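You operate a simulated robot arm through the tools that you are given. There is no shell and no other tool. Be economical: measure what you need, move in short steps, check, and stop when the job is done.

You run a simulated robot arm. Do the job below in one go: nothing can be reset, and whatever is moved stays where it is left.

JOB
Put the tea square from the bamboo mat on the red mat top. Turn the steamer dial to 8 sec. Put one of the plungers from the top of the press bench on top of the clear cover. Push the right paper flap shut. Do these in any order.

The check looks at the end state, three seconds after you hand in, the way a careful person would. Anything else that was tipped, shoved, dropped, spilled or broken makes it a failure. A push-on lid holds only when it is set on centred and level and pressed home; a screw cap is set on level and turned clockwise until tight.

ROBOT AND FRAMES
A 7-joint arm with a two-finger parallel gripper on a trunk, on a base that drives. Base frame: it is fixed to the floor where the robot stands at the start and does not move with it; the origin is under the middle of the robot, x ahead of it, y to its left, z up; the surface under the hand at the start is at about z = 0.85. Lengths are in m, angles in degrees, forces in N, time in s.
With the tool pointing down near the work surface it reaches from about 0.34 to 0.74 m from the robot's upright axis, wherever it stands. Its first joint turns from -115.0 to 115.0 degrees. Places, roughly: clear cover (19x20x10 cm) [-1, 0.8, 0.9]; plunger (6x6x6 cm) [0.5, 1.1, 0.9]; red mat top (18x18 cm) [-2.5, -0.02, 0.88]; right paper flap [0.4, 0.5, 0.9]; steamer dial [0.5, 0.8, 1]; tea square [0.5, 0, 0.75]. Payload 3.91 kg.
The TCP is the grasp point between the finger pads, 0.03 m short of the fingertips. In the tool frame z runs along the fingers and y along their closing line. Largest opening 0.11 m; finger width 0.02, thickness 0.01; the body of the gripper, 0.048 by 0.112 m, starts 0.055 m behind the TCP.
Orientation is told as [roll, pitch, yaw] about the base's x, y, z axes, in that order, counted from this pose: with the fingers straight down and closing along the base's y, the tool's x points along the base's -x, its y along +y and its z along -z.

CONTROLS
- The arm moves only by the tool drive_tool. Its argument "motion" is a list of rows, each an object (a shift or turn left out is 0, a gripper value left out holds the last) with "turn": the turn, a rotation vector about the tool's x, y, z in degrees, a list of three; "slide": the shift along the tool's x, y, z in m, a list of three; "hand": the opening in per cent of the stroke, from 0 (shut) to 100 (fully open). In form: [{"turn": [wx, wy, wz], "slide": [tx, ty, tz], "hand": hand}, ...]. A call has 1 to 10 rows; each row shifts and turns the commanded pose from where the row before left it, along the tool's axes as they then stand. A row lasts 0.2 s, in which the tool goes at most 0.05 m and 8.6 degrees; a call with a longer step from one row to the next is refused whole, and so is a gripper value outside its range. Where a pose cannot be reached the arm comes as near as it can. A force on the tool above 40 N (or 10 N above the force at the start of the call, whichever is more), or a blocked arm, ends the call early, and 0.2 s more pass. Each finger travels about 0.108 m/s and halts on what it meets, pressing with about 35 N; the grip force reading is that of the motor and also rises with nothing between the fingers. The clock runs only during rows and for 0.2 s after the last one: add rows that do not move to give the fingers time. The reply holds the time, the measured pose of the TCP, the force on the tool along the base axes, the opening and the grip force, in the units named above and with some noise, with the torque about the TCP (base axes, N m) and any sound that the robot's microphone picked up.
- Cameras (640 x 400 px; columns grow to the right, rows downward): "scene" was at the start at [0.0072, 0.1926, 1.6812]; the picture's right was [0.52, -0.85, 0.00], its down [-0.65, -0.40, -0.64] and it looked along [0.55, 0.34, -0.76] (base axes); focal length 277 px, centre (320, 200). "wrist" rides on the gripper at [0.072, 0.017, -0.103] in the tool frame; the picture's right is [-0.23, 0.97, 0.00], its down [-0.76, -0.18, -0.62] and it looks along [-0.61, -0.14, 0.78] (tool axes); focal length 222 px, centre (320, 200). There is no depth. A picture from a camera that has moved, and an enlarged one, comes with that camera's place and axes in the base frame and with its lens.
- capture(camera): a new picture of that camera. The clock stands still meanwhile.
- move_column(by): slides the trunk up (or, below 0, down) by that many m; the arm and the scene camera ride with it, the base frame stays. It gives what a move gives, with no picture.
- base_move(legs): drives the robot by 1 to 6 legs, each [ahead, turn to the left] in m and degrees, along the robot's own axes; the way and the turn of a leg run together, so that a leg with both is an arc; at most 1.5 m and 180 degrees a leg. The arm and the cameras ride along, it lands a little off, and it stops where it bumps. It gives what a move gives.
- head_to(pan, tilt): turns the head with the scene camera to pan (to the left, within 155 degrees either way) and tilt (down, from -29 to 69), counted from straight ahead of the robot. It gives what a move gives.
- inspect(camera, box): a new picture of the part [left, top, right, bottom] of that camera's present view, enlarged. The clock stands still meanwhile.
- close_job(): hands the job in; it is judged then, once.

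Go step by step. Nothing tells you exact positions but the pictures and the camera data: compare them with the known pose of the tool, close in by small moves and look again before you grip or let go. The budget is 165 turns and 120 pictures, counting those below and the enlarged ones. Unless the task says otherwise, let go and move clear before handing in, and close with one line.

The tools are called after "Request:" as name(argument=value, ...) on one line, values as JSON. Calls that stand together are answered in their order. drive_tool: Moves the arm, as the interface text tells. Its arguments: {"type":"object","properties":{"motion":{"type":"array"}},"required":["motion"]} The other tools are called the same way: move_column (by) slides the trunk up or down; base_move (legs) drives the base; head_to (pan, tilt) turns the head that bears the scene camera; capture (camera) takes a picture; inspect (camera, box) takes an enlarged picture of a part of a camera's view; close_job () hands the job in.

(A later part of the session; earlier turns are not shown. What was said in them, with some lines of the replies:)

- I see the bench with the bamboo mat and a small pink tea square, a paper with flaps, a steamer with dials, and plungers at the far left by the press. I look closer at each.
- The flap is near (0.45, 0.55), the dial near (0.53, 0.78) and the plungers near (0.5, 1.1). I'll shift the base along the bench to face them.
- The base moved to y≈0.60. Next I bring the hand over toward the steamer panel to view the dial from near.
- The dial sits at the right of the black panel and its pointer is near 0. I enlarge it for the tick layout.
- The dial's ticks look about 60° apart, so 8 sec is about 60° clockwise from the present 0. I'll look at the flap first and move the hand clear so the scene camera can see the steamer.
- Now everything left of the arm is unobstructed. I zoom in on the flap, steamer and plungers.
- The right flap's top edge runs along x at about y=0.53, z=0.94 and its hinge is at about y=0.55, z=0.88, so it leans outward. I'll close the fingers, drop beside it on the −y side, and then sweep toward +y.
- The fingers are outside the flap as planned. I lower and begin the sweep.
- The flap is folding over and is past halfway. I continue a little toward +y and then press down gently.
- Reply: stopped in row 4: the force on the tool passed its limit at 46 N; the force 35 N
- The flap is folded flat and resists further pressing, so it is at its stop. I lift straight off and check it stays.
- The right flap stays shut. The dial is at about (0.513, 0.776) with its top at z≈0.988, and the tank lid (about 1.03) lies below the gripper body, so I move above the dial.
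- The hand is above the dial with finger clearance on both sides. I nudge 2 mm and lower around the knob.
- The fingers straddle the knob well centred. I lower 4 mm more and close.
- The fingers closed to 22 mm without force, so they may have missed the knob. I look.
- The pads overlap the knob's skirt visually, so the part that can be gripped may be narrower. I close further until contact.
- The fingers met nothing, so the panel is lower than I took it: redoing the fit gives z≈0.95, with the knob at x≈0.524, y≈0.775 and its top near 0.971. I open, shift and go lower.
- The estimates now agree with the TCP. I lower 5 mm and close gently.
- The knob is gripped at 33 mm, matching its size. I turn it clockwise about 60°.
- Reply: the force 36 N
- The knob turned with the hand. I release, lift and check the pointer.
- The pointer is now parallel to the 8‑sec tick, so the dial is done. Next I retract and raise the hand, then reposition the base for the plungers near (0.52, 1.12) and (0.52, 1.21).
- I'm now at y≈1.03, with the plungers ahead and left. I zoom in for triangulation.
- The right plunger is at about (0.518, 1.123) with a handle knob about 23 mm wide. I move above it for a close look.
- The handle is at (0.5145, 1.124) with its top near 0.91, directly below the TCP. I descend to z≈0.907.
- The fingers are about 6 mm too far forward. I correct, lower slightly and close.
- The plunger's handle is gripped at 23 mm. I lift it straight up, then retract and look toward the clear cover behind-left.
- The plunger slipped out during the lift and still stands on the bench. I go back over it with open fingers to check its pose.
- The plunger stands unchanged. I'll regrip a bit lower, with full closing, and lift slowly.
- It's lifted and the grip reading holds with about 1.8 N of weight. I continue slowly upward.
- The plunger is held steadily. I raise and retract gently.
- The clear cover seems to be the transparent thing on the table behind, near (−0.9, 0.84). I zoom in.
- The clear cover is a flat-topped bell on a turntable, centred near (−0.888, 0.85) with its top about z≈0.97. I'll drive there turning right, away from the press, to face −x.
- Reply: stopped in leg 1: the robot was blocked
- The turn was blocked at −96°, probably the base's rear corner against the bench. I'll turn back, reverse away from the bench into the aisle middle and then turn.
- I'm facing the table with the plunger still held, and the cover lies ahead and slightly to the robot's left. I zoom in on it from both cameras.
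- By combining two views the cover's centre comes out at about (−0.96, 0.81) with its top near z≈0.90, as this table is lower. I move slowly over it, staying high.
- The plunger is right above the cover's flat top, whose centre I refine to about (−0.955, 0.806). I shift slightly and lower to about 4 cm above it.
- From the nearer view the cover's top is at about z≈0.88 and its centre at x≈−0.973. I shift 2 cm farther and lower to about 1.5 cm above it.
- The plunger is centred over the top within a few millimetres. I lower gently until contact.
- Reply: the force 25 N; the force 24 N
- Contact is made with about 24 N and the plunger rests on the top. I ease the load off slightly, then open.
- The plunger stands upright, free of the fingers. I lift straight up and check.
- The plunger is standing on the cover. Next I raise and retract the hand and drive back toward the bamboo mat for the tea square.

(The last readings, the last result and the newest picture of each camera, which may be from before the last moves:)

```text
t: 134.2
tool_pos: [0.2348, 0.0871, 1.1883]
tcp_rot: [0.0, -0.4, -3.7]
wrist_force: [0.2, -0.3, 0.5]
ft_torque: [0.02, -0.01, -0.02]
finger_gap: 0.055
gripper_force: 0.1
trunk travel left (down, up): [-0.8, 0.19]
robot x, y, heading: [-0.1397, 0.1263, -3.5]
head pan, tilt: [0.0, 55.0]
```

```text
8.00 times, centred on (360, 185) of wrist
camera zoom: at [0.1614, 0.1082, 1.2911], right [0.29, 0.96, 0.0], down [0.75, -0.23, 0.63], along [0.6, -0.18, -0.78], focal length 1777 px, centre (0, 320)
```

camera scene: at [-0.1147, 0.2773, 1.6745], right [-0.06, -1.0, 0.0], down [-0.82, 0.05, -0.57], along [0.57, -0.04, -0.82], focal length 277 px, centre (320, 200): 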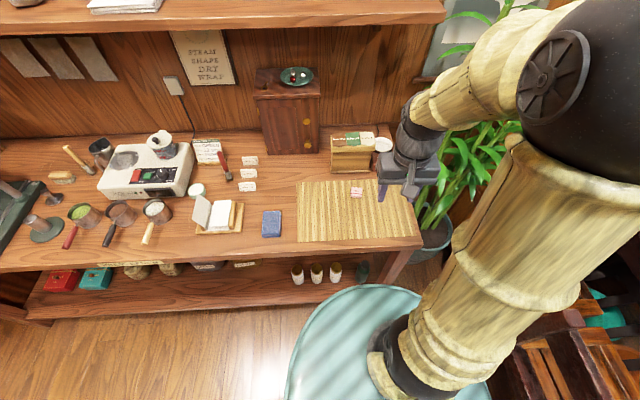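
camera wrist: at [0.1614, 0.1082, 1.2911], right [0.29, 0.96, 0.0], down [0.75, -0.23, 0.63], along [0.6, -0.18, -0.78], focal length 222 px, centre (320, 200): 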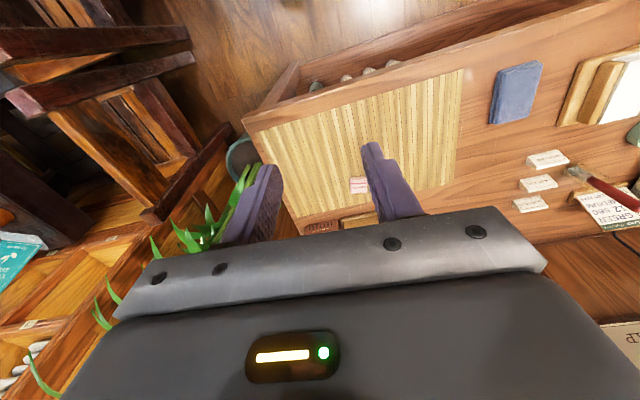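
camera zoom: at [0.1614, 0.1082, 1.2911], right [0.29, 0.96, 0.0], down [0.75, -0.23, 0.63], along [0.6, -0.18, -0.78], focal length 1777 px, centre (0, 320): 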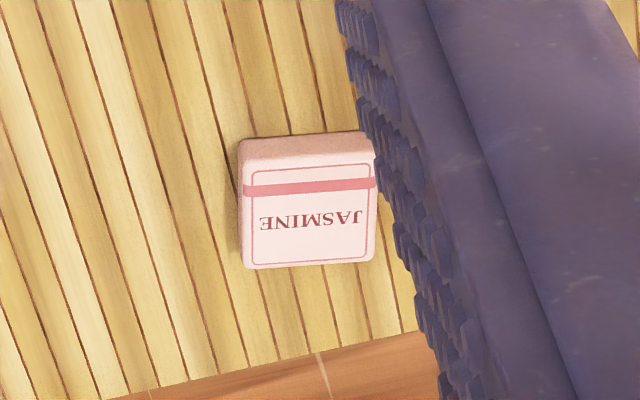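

The tea square is about 38 mm wide, with its top centre near (0.477, 0.108, 0.870) and rotated about −10°. I align the yaw and move above it.

Request:
drive_tool(motion=[{"turn": [0, 0, 6], "hand": 60}, {"slide": [-0.0294, 0.0077, 0.028]}, {"slide": [-0.0294, 0.0077, 0.028]}, {"slide": [-0.0294, 0.0077, 0.028]}, {"slide": [-0.0294, 0.0077, 0.028]}, {"slide": [-0.0294, 0.0077, 0.028]}, {"slide": [-0.0294, 0.0077, 0.028]}, {"slide": [-0.0294, 0.0077, 0.028]}, {"slide": [-0.0294, 0.0077, 0.028]}, {}])

Request:
inspect(camera="wrist", box=[200, 60, 440, 210])

Request:
inspect(camera="scene", box=[320, 160, 400, 210])

```text
t: 136.4
tool_pos: [0.4795, 0.1071, 0.966]
tcp_rot: [-0.1, -0.4, -9.7]
wrist_force: [-1.0, 0.5, -0.7]
ft_torque: [0.02, 0.02, -0.01]
finger_gap: 0.0659
gripper_force: 0.0
trunk travel left (down, up): [-0.8, 0.19]
robot x, y, heading: [-0.138, 0.128, -3.5]
head pan, tilt: [0.0, 55.0]
```

```text
2.67 times, centred on (320, 135) of wrist
camera zoom: at [0.4088, 0.135, 1.0682], right [0.39, 0.92, 0.0], down [0.72, -0.3, 0.63], along [0.58, -0.24, -0.78], focal length 592 px, centre (320, 373)
```

zoom: 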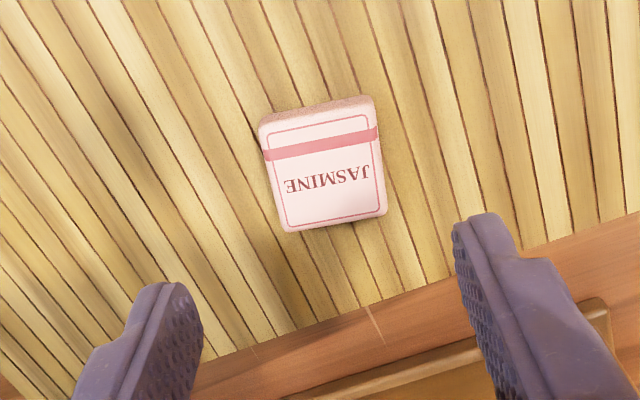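

```text
8.00 times, centred on (360, 185) of scene
camera zoom: at [-0.1154, 0.2773, 1.6745], right [-0.06, -1.0, 0.0], down [-0.82, 0.05, -0.57], along [0.57, -0.04, -0.82], focal length 2214 px, centre (0, 320)
```

zoom: 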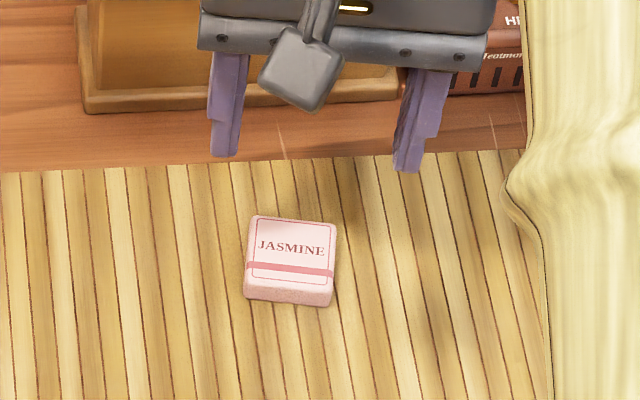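

Alignment is good. I lower around the square, with fingertips just above the mat.

Request:
drive_tool(motion=[{"slide": [0.0035, 0.0015, 0.02]}, {"slide": [0, 0, 0.02]}, {"slide": [0, 0, 0.018]}, {"slide": [0, 0, 0.012]}, {"slide": [0, 0, 0.005]}, {}])

Request:
inspect(camera="wrist", box=[200, 80, 440, 230])

```text
t: 137.8
tool_pos: [0.4759, 0.1088, 0.8905]
tcp_rot: [0.0, -0.3, -9.7]
wrist_force: [0.3, -0.6, -0.3]
ft_torque: [0.02, -0.01, -0.01]
finger_gap: 0.0662
gripper_force: 0.1
trunk travel left (down, up): [-0.8, 0.19]
robot x, y, heading: [-0.135, 0.1267, -3.7]
head pan, tilt: [0.0, 55.0]
```

```text
2.67 times, centred on (320, 155) of wrist
camera zoom: at [0.4058, 0.1376, 0.9931], right [0.39, 0.92, 0.0], down [0.72, -0.3, 0.63], along [0.58, -0.24, -0.78], focal length 592 px, centre (320, 320)
```

zoom: 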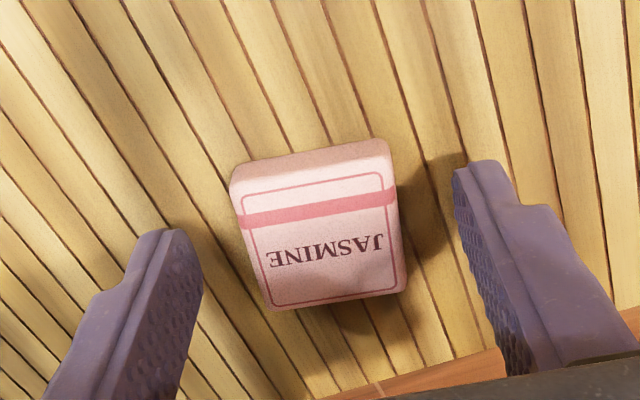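

The square is centred between the fingers. I lower 1 mm, close and lift slowly.

Request:
drive_tool(motion=[{"slide": [0, 0, 0.001]}, {"hand": 0}, {}, {}, {}])

Request:
drive_tool(motion=[{"slide": [0, 0, -0.004]}, {"slide": [0, 0, -0.008]}, {"slide": [0, 0, -0.012]}, {"slide": [0, 0, -0.016]}, {"slide": [0, 0, -0.02]}, {"slide": [0, 0, -0.02]}, {"slide": [0, 0, -0.02]}, {"slide": [0, 0, -0.02]}, {"slide": [0, 0, -0.012]}, {}])

Request:
inspect(camera="wrist", box=[200, 80, 440, 230])

```text
t: 139.0
tool_pos: [0.4752, 0.1086, 0.8899]
tcp_rot: [0.1, -0.2, -9.7]
wrist_force: [0.1, 0.2, 0.3]
ft_torque: [0.0, 0.01, -0.05]
finger_gap: 0.0381
gripper_force: 35.1
trunk travel left (down, up): [-0.8, 0.19]
robot x, y, heading: [-0.1382, 0.1265, -3.3]
head pan, tilt: [0.0, 55.0]
```

```text
t: 141.2
tool_pos: [0.4735, 0.1103, 1.0226]
tcp_rot: [0.1, -0.3, -9.8]
wrist_force: [0.0, -0.7, -0.3]
ft_torque: [0.0, 0.03, 0.01]
finger_gap: 0.0384
gripper_force: 35.2
trunk travel left (down, up): [-0.8, 0.19]
robot x, y, heading: [-0.1402, 0.1278, -3.4]
head pan, tilt: [0.0, 55.0]
```

```text
2.67 times, centred on (320, 155) of wrist
camera zoom: at [0.4042, 0.1388, 1.1243], right [0.39, 0.92, 0.0], down [0.72, -0.3, 0.63], along [0.58, -0.24, -0.78], focal length 592 px, centre (320, 320)
```

zoom: 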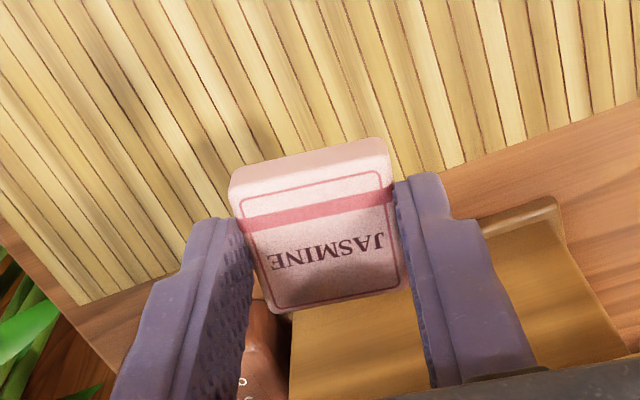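

The tea square is held. I retract it and look behind for the red mat top at about (−2.5, 0).

Request:
drive_tool(motion=[{"slide": [0.01, 0, -0.01]}, {"slide": [0.02, 0, -0.02]}, {"slide": [0.025, 0, -0.02]}, {"slide": [0.025, 0, -0.02]}, {"slide": [0.025, 0, -0.02]}, {"slide": [0.025, 0, -0.02]}, {"slide": [0.025, 0, -0.02]}, {"slide": [0.025, 0, -0.01]}, {"slide": [0.025, 0, -0.01]}, {"slide": [0.015, 0, 0]}])

Request:
head_to(pan=155, tilt=20)

Request:
capture(camera="scene")

Request:
head_to(pan=-155, tilt=25)

Request:
capture(camera="scene")

```text
t: 143.4
tool_pos: [0.2576, 0.1477, 1.1693]
tcp_rot: [0.1, -0.3, -9.7]
wrist_force: [-0.9, 0.6, -1.0]
ft_torque: [-0.01, -0.02, 0.01]
finger_gap: 0.0385
gripper_force: 35.0
trunk travel left (down, up): [-0.8, 0.19]
robot x, y, heading: [-0.1393, 0.1279, -3.4]
head pan, tilt: [0.0, 55.0]
```

```text
t: 145.8
tool_pos: [0.2575, 0.1466, 1.17]
tcp_rot: [0.0, -0.3, -9.7]
wrist_force: [-0.6, 1.1, -0.6]
ft_torque: [-0.05, 0.02, -0.01]
finger_gap: 0.0382
gripper_force: 35.5
trunk travel left (down, up): [-0.8, 0.19]
robot x, y, heading: [-0.1391, 0.1242, -3.6]
head pan, tilt: [154.7, 20.0]
```

```text
35 pictures are left
camera scene: at [-0.2682, 0.3266, 1.7266], right [0.48, 0.88, 0.0], down [0.3, -0.17, -0.94], along [-0.82, 0.45, -0.34], focal length 277 px, centre (320, 200)
```

scene: 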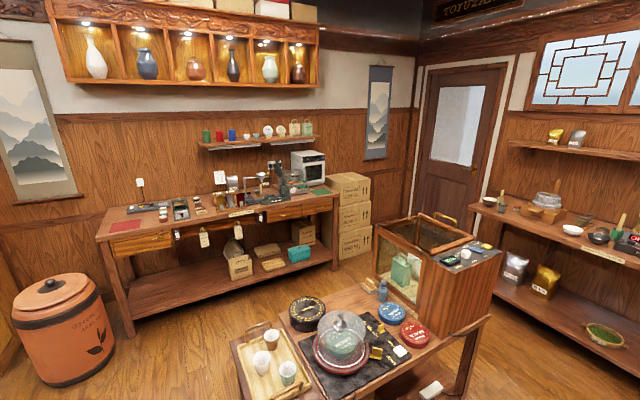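

```text
t: 150.0
tool_pos: [0.2585, 0.1471, 1.1697]
tcp_rot: [0.0, -0.3, -9.7]
wrist_force: [0.1, -0.5, -0.4]
ft_torque: [0.03, 0.01, 0.01]
finger_gap: 0.0381
gripper_force: 35.1
trunk travel left (down, up): [-0.8, 0.19]
robot x, y, heading: [-0.1358, 0.123, -3.6]
head pan, tilt: [-154.7, 25.0]
```

```text
34 pictures are left
camera scene: at [-0.2721, 0.2474, 1.7185], right [-0.37, 0.93, 0.0], down [0.39, 0.16, -0.91], along [-0.84, -0.34, -0.42], focal length 277 px, centre (320, 200)
```

scene: 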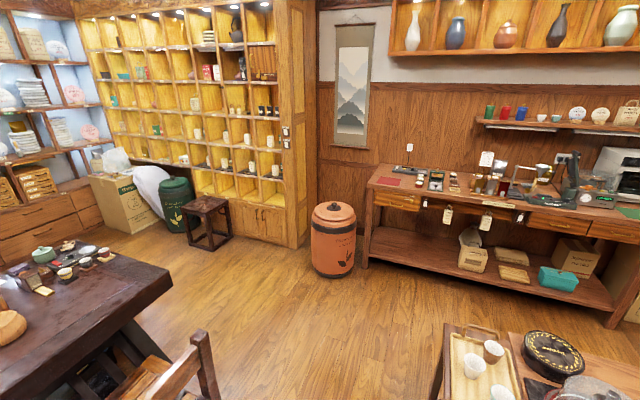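

The red mat is on the left end of the rear bench, near (−2.52, −0.03). I zoom to check it and the route.

Request:
inspect(camera="scene", box=[340, 140, 500, 240])

```text
4.00 times, centred on (420, 190) of scene
camera zoom: at [-0.2721, 0.2474, 1.7185], right [-0.37, 0.93, 0.0], down [0.39, 0.16, -0.91], along [-0.84, -0.34, -0.42], focal length 1107 px, centre (-80, 240)
```

zoom: 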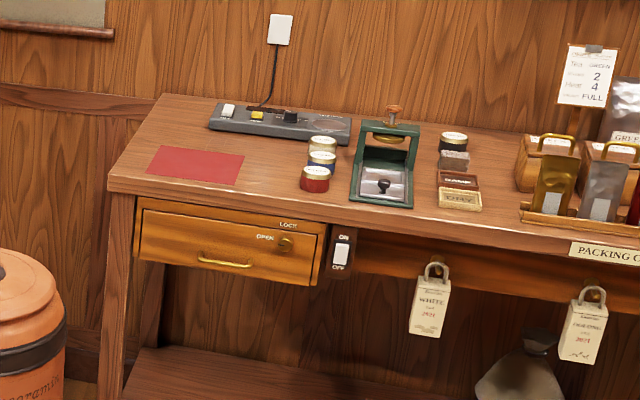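

The mat is clear and centred near (−2.517, −0.027). The corridor between the tray table (y>0.45) and the chairs (y<−0.3) is passable, so I turn first and check the heading.

Request:
base_move(legs=[[0, 100], [0, 86]])

Request:
head_to(pan=0, tilt=45)

Request:
capture(camera="scene")

```text
t: 158.8
tool_pos: [-0.3856, 0.4368, 1.1685]
tcp_rot: [0.1, -0.4, 115.9]
wrist_force: [0.1, -0.3, 0.1]
ft_torque: [0.0, 0.0, -0.03]
finger_gap: 0.0382
gripper_force: 35.4
trunk travel left (down, up): [-0.8, 0.19]
robot x, y, heading: [-0.1355, 0.1243, 121.8]
head pan, tilt: [-154.7, 25.0]
stopped in leg 2: the robot was blocked; the commanded pose is now the measured one
```

```text
t: 161.2
tool_pos: [-0.3849, 0.4374, 1.1694]
tcp_rot: [0.0, -0.3, 115.9]
wrist_force: [-0.6, 0.0, -0.1]
ft_torque: [0.03, -0.02, -0.02]
finger_gap: 0.0381
gripper_force: 34.8
trunk travel left (down, up): [-0.8, 0.19]
robot x, y, heading: [-0.1349, 0.1287, 121.9]
head pan, tilt: [0.0, 45.0]
```

```text
32 pictures are left
camera scene: at [-0.2774, 0.0637, 1.6879], right [0.85, 0.53, 0.0], down [0.37, -0.6, -0.71], along [-0.37, 0.6, -0.71], focal length 277 px, centre (320, 200)
```

scene: 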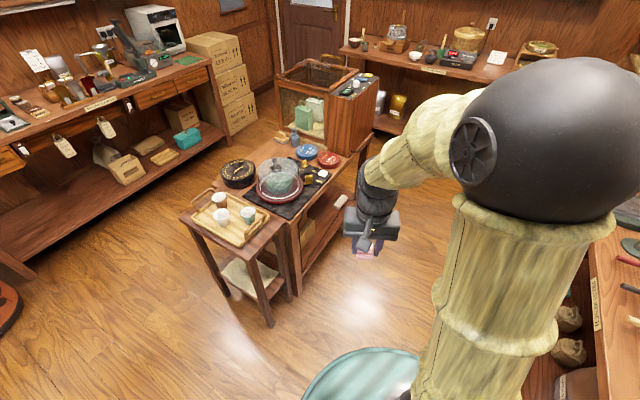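

The rear corner touched the bench side, so I pull forward a bit and then finish the turn.

Request:
base_move(legs=[[0.15, 0], [0, 71]])

Request:
capture(camera="scene")

```text
t: 167.1
tool_pos: [-0.5966, 0.1393, 1.1696]
tcp_rot: [0.0, -0.3, -175.3]
wrist_force: [0.0, 0.3, -0.2]
ft_torque: [-0.01, 0.01, -0.02]
finger_gap: 0.0384
gripper_force: 34.5
trunk travel left (down, up): [-0.8, 0.19]
robot x, y, heading: [-0.2199, 0.2579, -169.2]
head pan, tilt: [0.0, 45.0]
```

```text
31 pictures are left
camera scene: at [-0.2104, 0.1027, 1.6879], right [-0.19, 0.98, 0.0], down [0.69, 0.13, -0.71], along [-0.69, -0.13, -0.71], focal length 277 px, centre (320, 200)
```

scene: 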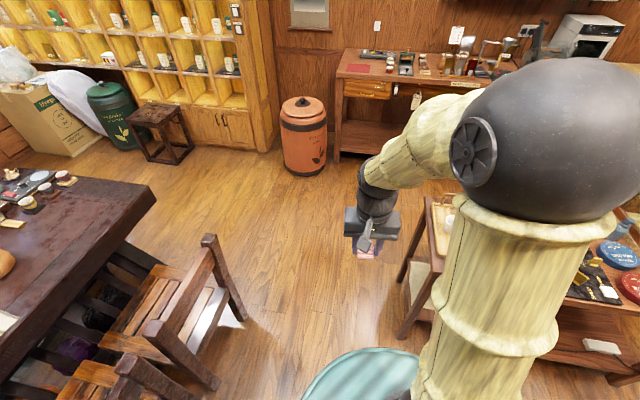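

The corridor is clear, with chairs at y<−0.42 and the tray table leg at y≈0.47. I drive ahead and straighten.

Request:
base_move(legs=[[1.0, 0], [0, -10.8], [0.6, 0]])

Request:
capture(camera="scene")

Request:
capture(camera="wrist")

```text
t: 177.5
tool_pos: [-2.1856, 0.0408, 1.1694]
tcp_rot: [0.0, -0.3, 173.7]
wrist_force: [-0.6, 0.9, -0.4]
ft_torque: [-0.02, -0.01, 0.01]
finger_gap: 0.0383
gripper_force: 34.9
trunk travel left (down, up): [-0.8, 0.19]
robot x, y, heading: [-1.7919, 0.0807, 179.6]
head pan, tilt: [0.0, 45.0]
```

```text
30 pictures are left
camera scene: at [-1.8136, -0.068, 1.6879], right [0.01, 1.0, 0.0], down [0.71, 0.0, -0.71], along [-0.71, 0.0, -0.71], focal length 277 px, centre (320, 200)
```

scene: 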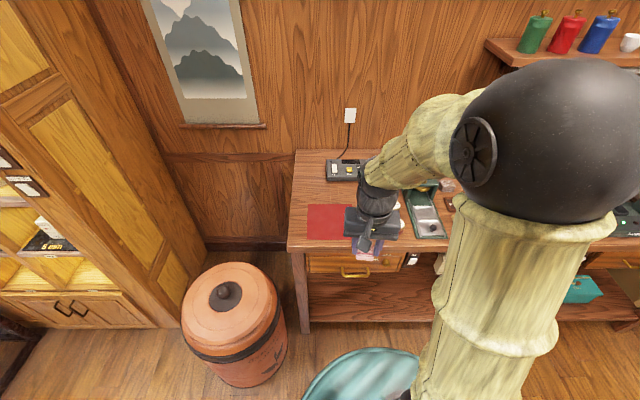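

```text
29 pictures are left
camera wrist: at [-2.1159, 0.0161, 1.2715], right [-0.33, -0.94, 0.0], down [-0.73, 0.26, 0.63], along [-0.59, 0.21, -0.78], focal length 222 px, centre (320, 200)
```

wrist: 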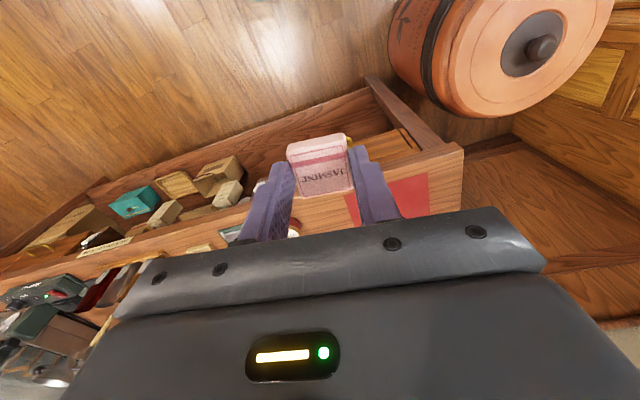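

The red mat spans x −2.61…−2.43 and y −0.11…0.07. I drive 0.15 m nearer, then move the hand over it.

Request:
base_move(legs=[[0.15, 0]])

```text
t: 179.0
tool_pos: [-2.3402, 0.0426, 1.169]
tcp_rot: [0.0, -0.3, 173.6]
wrist_force: [0.3, -0.8, 0.3]
ft_torque: [-0.01, -0.02, -0.01]
finger_gap: 0.0386
gripper_force: 35.1
trunk travel left (down, up): [-0.8, 0.19]
robot x, y, heading: [-1.9449, 0.0859, 179.5]
head pan, tilt: [0.0, 45.0]
```

Request:
drive_tool(motion=[{"slide": [-0.0186, 0.009, 0.01]}, {"slide": [-0.0186, 0.009, 0.02]}, {"slide": [-0.0186, 0.009, 0.02]}, {"slide": [-0.0186, 0.009, 0.02]}, {"slide": [-0.0186, 0.009, 0.02]}, {"slide": [-0.0186, 0.009, 0.02]}, {"slide": [-0.0186, 0.009, 0.02]}, {"slide": [-0.0186, 0.009, 0.02]}, {"slide": [-0.0186, 0.009, 0.015]}, {}])

Request:
inspect(camera="wrist", box=[160, 30, 480, 230])

Request:
inspect(camera="scene", box=[270, 170, 430, 270])

```text
t: 181.2
tool_pos: [-2.5149, -0.0187, 1.0066]
tcp_rot: [0.0, -0.4, 173.6]
wrist_force: [0.1, 1.0, -0.4]
ft_torque: [-0.01, 0.01, 0.01]
finger_gap: 0.0383
gripper_force: 34.6
trunk travel left (down, up): [-0.8, 0.19]
robot x, y, heading: [-1.9451, 0.0883, 179.6]
head pan, tilt: [0.0, 45.0]
```

```text
2.00 times, centred on (320, 130) of wrist
camera zoom: at [-2.4446, -0.0437, 1.1086], right [-0.33, -0.94, 0.0], down [-0.73, 0.26, 0.63], along [-0.59, 0.21, -0.78], focal length 444 px, centre (320, 340)
```

zoom: 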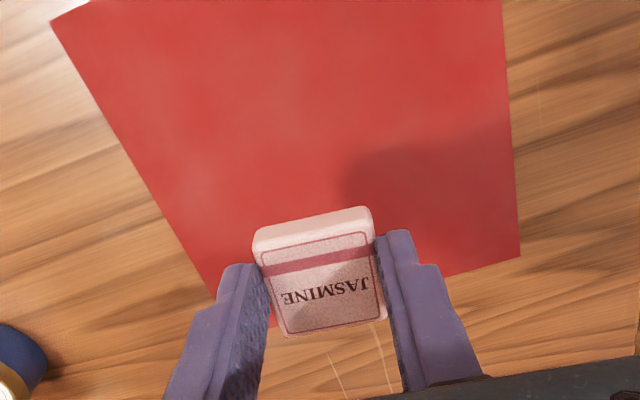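

```text
4.00 times, centred on (350, 220) of scene
camera zoom: at [-1.9664, -0.0668, 1.6879], right [0.01, 1.0, 0.0], down [0.71, -0.01, -0.71], along [-0.71, 0.01, -0.71], focal length 1107 px, centre (200, 120)
```

zoom: 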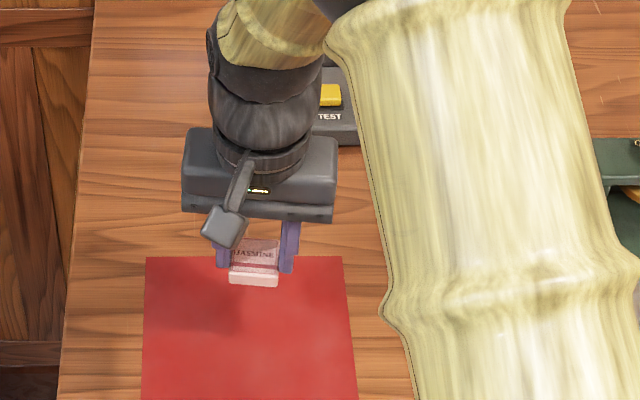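

The hand is over the mat's centre, and both views agree on z≈0.87 for the mat. I lower, with the last part slowly until light contact.

Request:
drive_tool(motion=[{"slide": [0, 0, 0.015]}, {"slide": [0, 0, 0.02]}, {"slide": [0, 0, 0.02]}, {"slide": [0, 0, 0.015]}, {"slide": [0, 0, 0.01]}, {}])

Request:
inspect(camera="wrist", box=[160, 30, 480, 230])

Request:
inspect(camera="scene", box=[300, 210, 380, 270])

```text
t: 182.6
tool_pos: [-2.5158, -0.0195, 0.9251]
tcp_rot: [-0.1, -0.3, 173.7]
wrist_force: [0.2, 0.1, 0.4]
ft_torque: [0.0, -0.01, -0.03]
finger_gap: 0.0381
gripper_force: 35.2
trunk travel left (down, up): [-0.8, 0.19]
robot x, y, heading: [-1.9506, 0.0886, 179.7]
head pan, tilt: [0.0, 45.0]
```

```text
2.00 times, centred on (320, 130) of wrist
camera zoom: at [-2.4459, -0.0437, 1.027], right [-0.33, -0.94, 0.0], down [-0.73, 0.26, 0.63], along [-0.59, 0.21, -0.78], focal length 444 px, centre (320, 340)
```

zoom: 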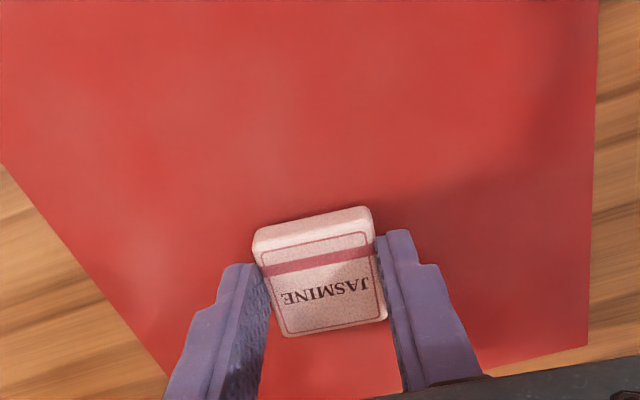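

```text
6.67 times, centred on (340, 240) of scene
camera zoom: at [-1.9668, -0.0669, 1.6879], right [0.01, 1.0, 0.0], down [0.71, 0.0, -0.71], along [-0.71, 0.01, -0.71], focal length 1845 px, centre (187, -67)
```

zoom: 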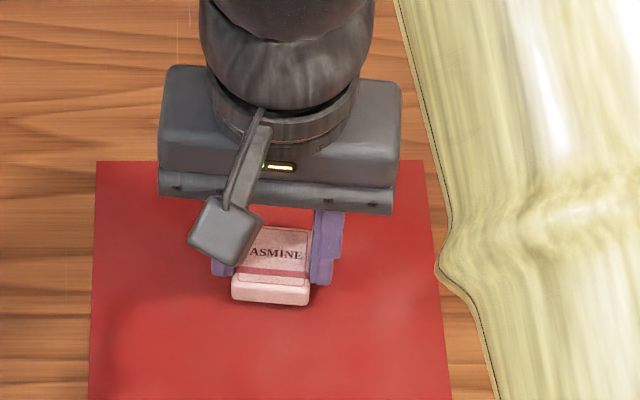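

Well inside the mat. I go down in small steps, feeling for contact.

Request:
drive_tool(motion=[{"slide": [0, 0, 0.004]}, {"slide": [0, 0, 0.004]}, {"slide": [0, 0, 0.003]}, {"slide": [0, 0, 0.002]}, {}])

Request:
drive_tool(motion=[{"slide": [0, 0, 0.002]}, {"slide": [0, 0, 0.002]}, {}])

```text
t: 183.8
tool_pos: [-2.5161, -0.0192, 0.9146]
tcp_rot: [0.0, -0.5, 173.6]
wrist_force: [-3.3, 3.1, 30.0]
ft_torque: [0.11, 0.2, -0.02]
finger_gap: 0.0383
gripper_force: 34.8
trunk travel left (down, up): [-0.8, 0.19]
robot x, y, heading: [-1.9458, 0.0857, 179.5]
head pan, tilt: [0.0, 45.0]
```

```text
t: 184.6
tool_pos: [-2.5153, -0.0204, 0.9104]
tcp_rot: [0.1, -0.4, 173.6]
wrist_force: [-1.9, -1.7, 30.3]
ft_torque: [-0.06, 0.07, -0.02]
finger_gap: 0.0382
gripper_force: 35.0
trunk travel left (down, up): [-0.8, 0.19]
robot x, y, heading: [-1.9471, 0.0879, 179.7]
head pan, tilt: [0.0, 45.0]
```

Contact at about 30 N, so the square rests on the mat. I ease off, open and lift.

Request:
drive_tool(motion=[{"slide": [0, 0, -0.002]}, {"slide": [0, 0, -0.0015]}, {}, {"hand": 50}, {"hand": 60}, {}, {}])

Request:
drive_tool(motion=[{"slide": [0, 0, -0.01]}, {"slide": [0, 0, -0.03]}, {"slide": [0, 0, -0.04]}, {"slide": [0, 0, -0.045]}, {"slide": [0.03, 0, -0.03]}, {"slide": [0.045, 0, 0]}, {"slide": [0.045, 0, 0]}, {}])

Request:
inspect(camera="scene", box=[270, 190, 430, 290])

Request:
capture(camera="wrist")

```text
t: 186.2
tool_pos: [-2.5169, -0.0193, 0.912]
tcp_rot: [0.0, -0.4, 173.6]
wrist_force: [-0.1, 0.6, 0.2]
ft_torque: [0.0, 0.04, -0.02]
finger_gap: 0.0657
gripper_force: 0.1
trunk travel left (down, up): [-0.8, 0.19]
robot x, y, heading: [-1.945, 0.0897, 179.5]
head pan, tilt: [0.0, 45.0]
```

```text
t: 188.0
tool_pos: [-2.3894, -0.033, 1.0644]
tcp_rot: [0.0, -0.3, 173.6]
wrist_force: [0.0, -0.6, 0.8]
ft_torque: [0.03, 0.01, -0.02]
finger_gap: 0.0661
gripper_force: 0.1
trunk travel left (down, up): [-0.8, 0.19]
robot x, y, heading: [-1.9457, 0.0877, 179.6]
head pan, tilt: [0.0, 45.0]
```

```text
4.00 times, centred on (350, 240) of scene
camera zoom: at [-1.968, -0.0668, 1.6878], right [0.01, 1.0, 0.0], down [0.71, -0.01, -0.71], along [-0.71, 0.01, -0.71], focal length 1107 px, centre (200, 40)
```

zoom: 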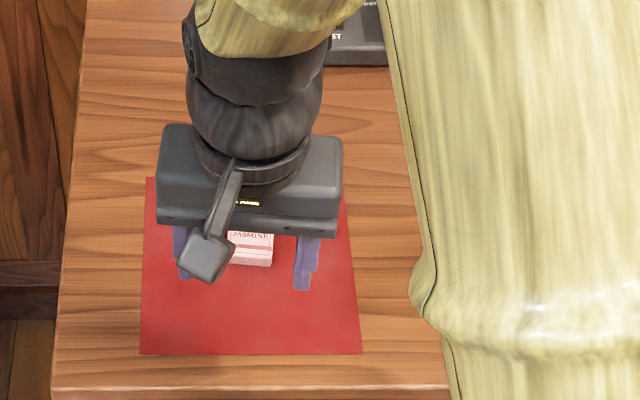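

```text
23 pictures are left
camera wrist: at [-2.3211, -0.0579, 1.1671], right [-0.33, -0.94, 0.0], down [-0.73, 0.26, 0.63], along [-0.59, 0.21, -0.78], focal length 222 px, centre (320, 200)
```

wrist: 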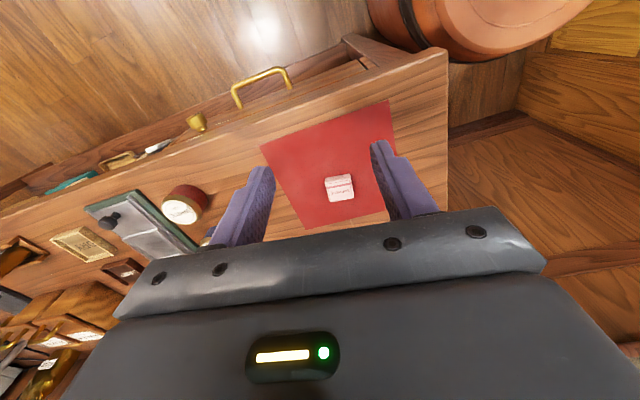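

The tea square lies on the red mat. One last glance back at the cover to confirm the plunger stands.

Request:
head_to(pan=-146, tilt=28)

Request:
capture(camera="scene")

```text
t: 190.3
tool_pos: [-2.3894, -0.0328, 1.0646]
tcp_rot: [0.1, -0.3, 173.7]
wrist_force: [0.2, 1.0, -0.2]
ft_torque: [0.01, 0.01, 0.01]
finger_gap: 0.0661
gripper_force: 0.0
trunk travel left (down, up): [-0.8, 0.19]
robot x, y, heading: [-1.9455, 0.0815, 179.4]
head pan, tilt: [-146.0, 28.0]
```

```text
22 pictures are left
camera scene: at [-1.8096, -0.017, 1.7137], right [0.55, -0.83, 0.0], down [-0.39, -0.26, -0.88], along [0.74, 0.49, -0.47], focal length 277 px, centre (320, 200)
```

scene: 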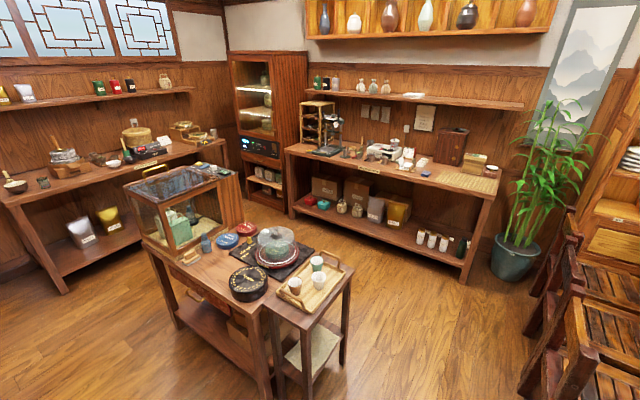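

The plunger stands on the cover and nothing looks disturbed. I hand the job in.

Request:
close_job()

```text
The job is handed in.
```

All four tasks are done and handed in: the right paper flap is shut, the steamer dial points to 8 sec, a plunger stands on the clear cover, and the tea square lies on the red mat. The first grip on the plunger slipped, but it stayed upright in place and the second lift held.
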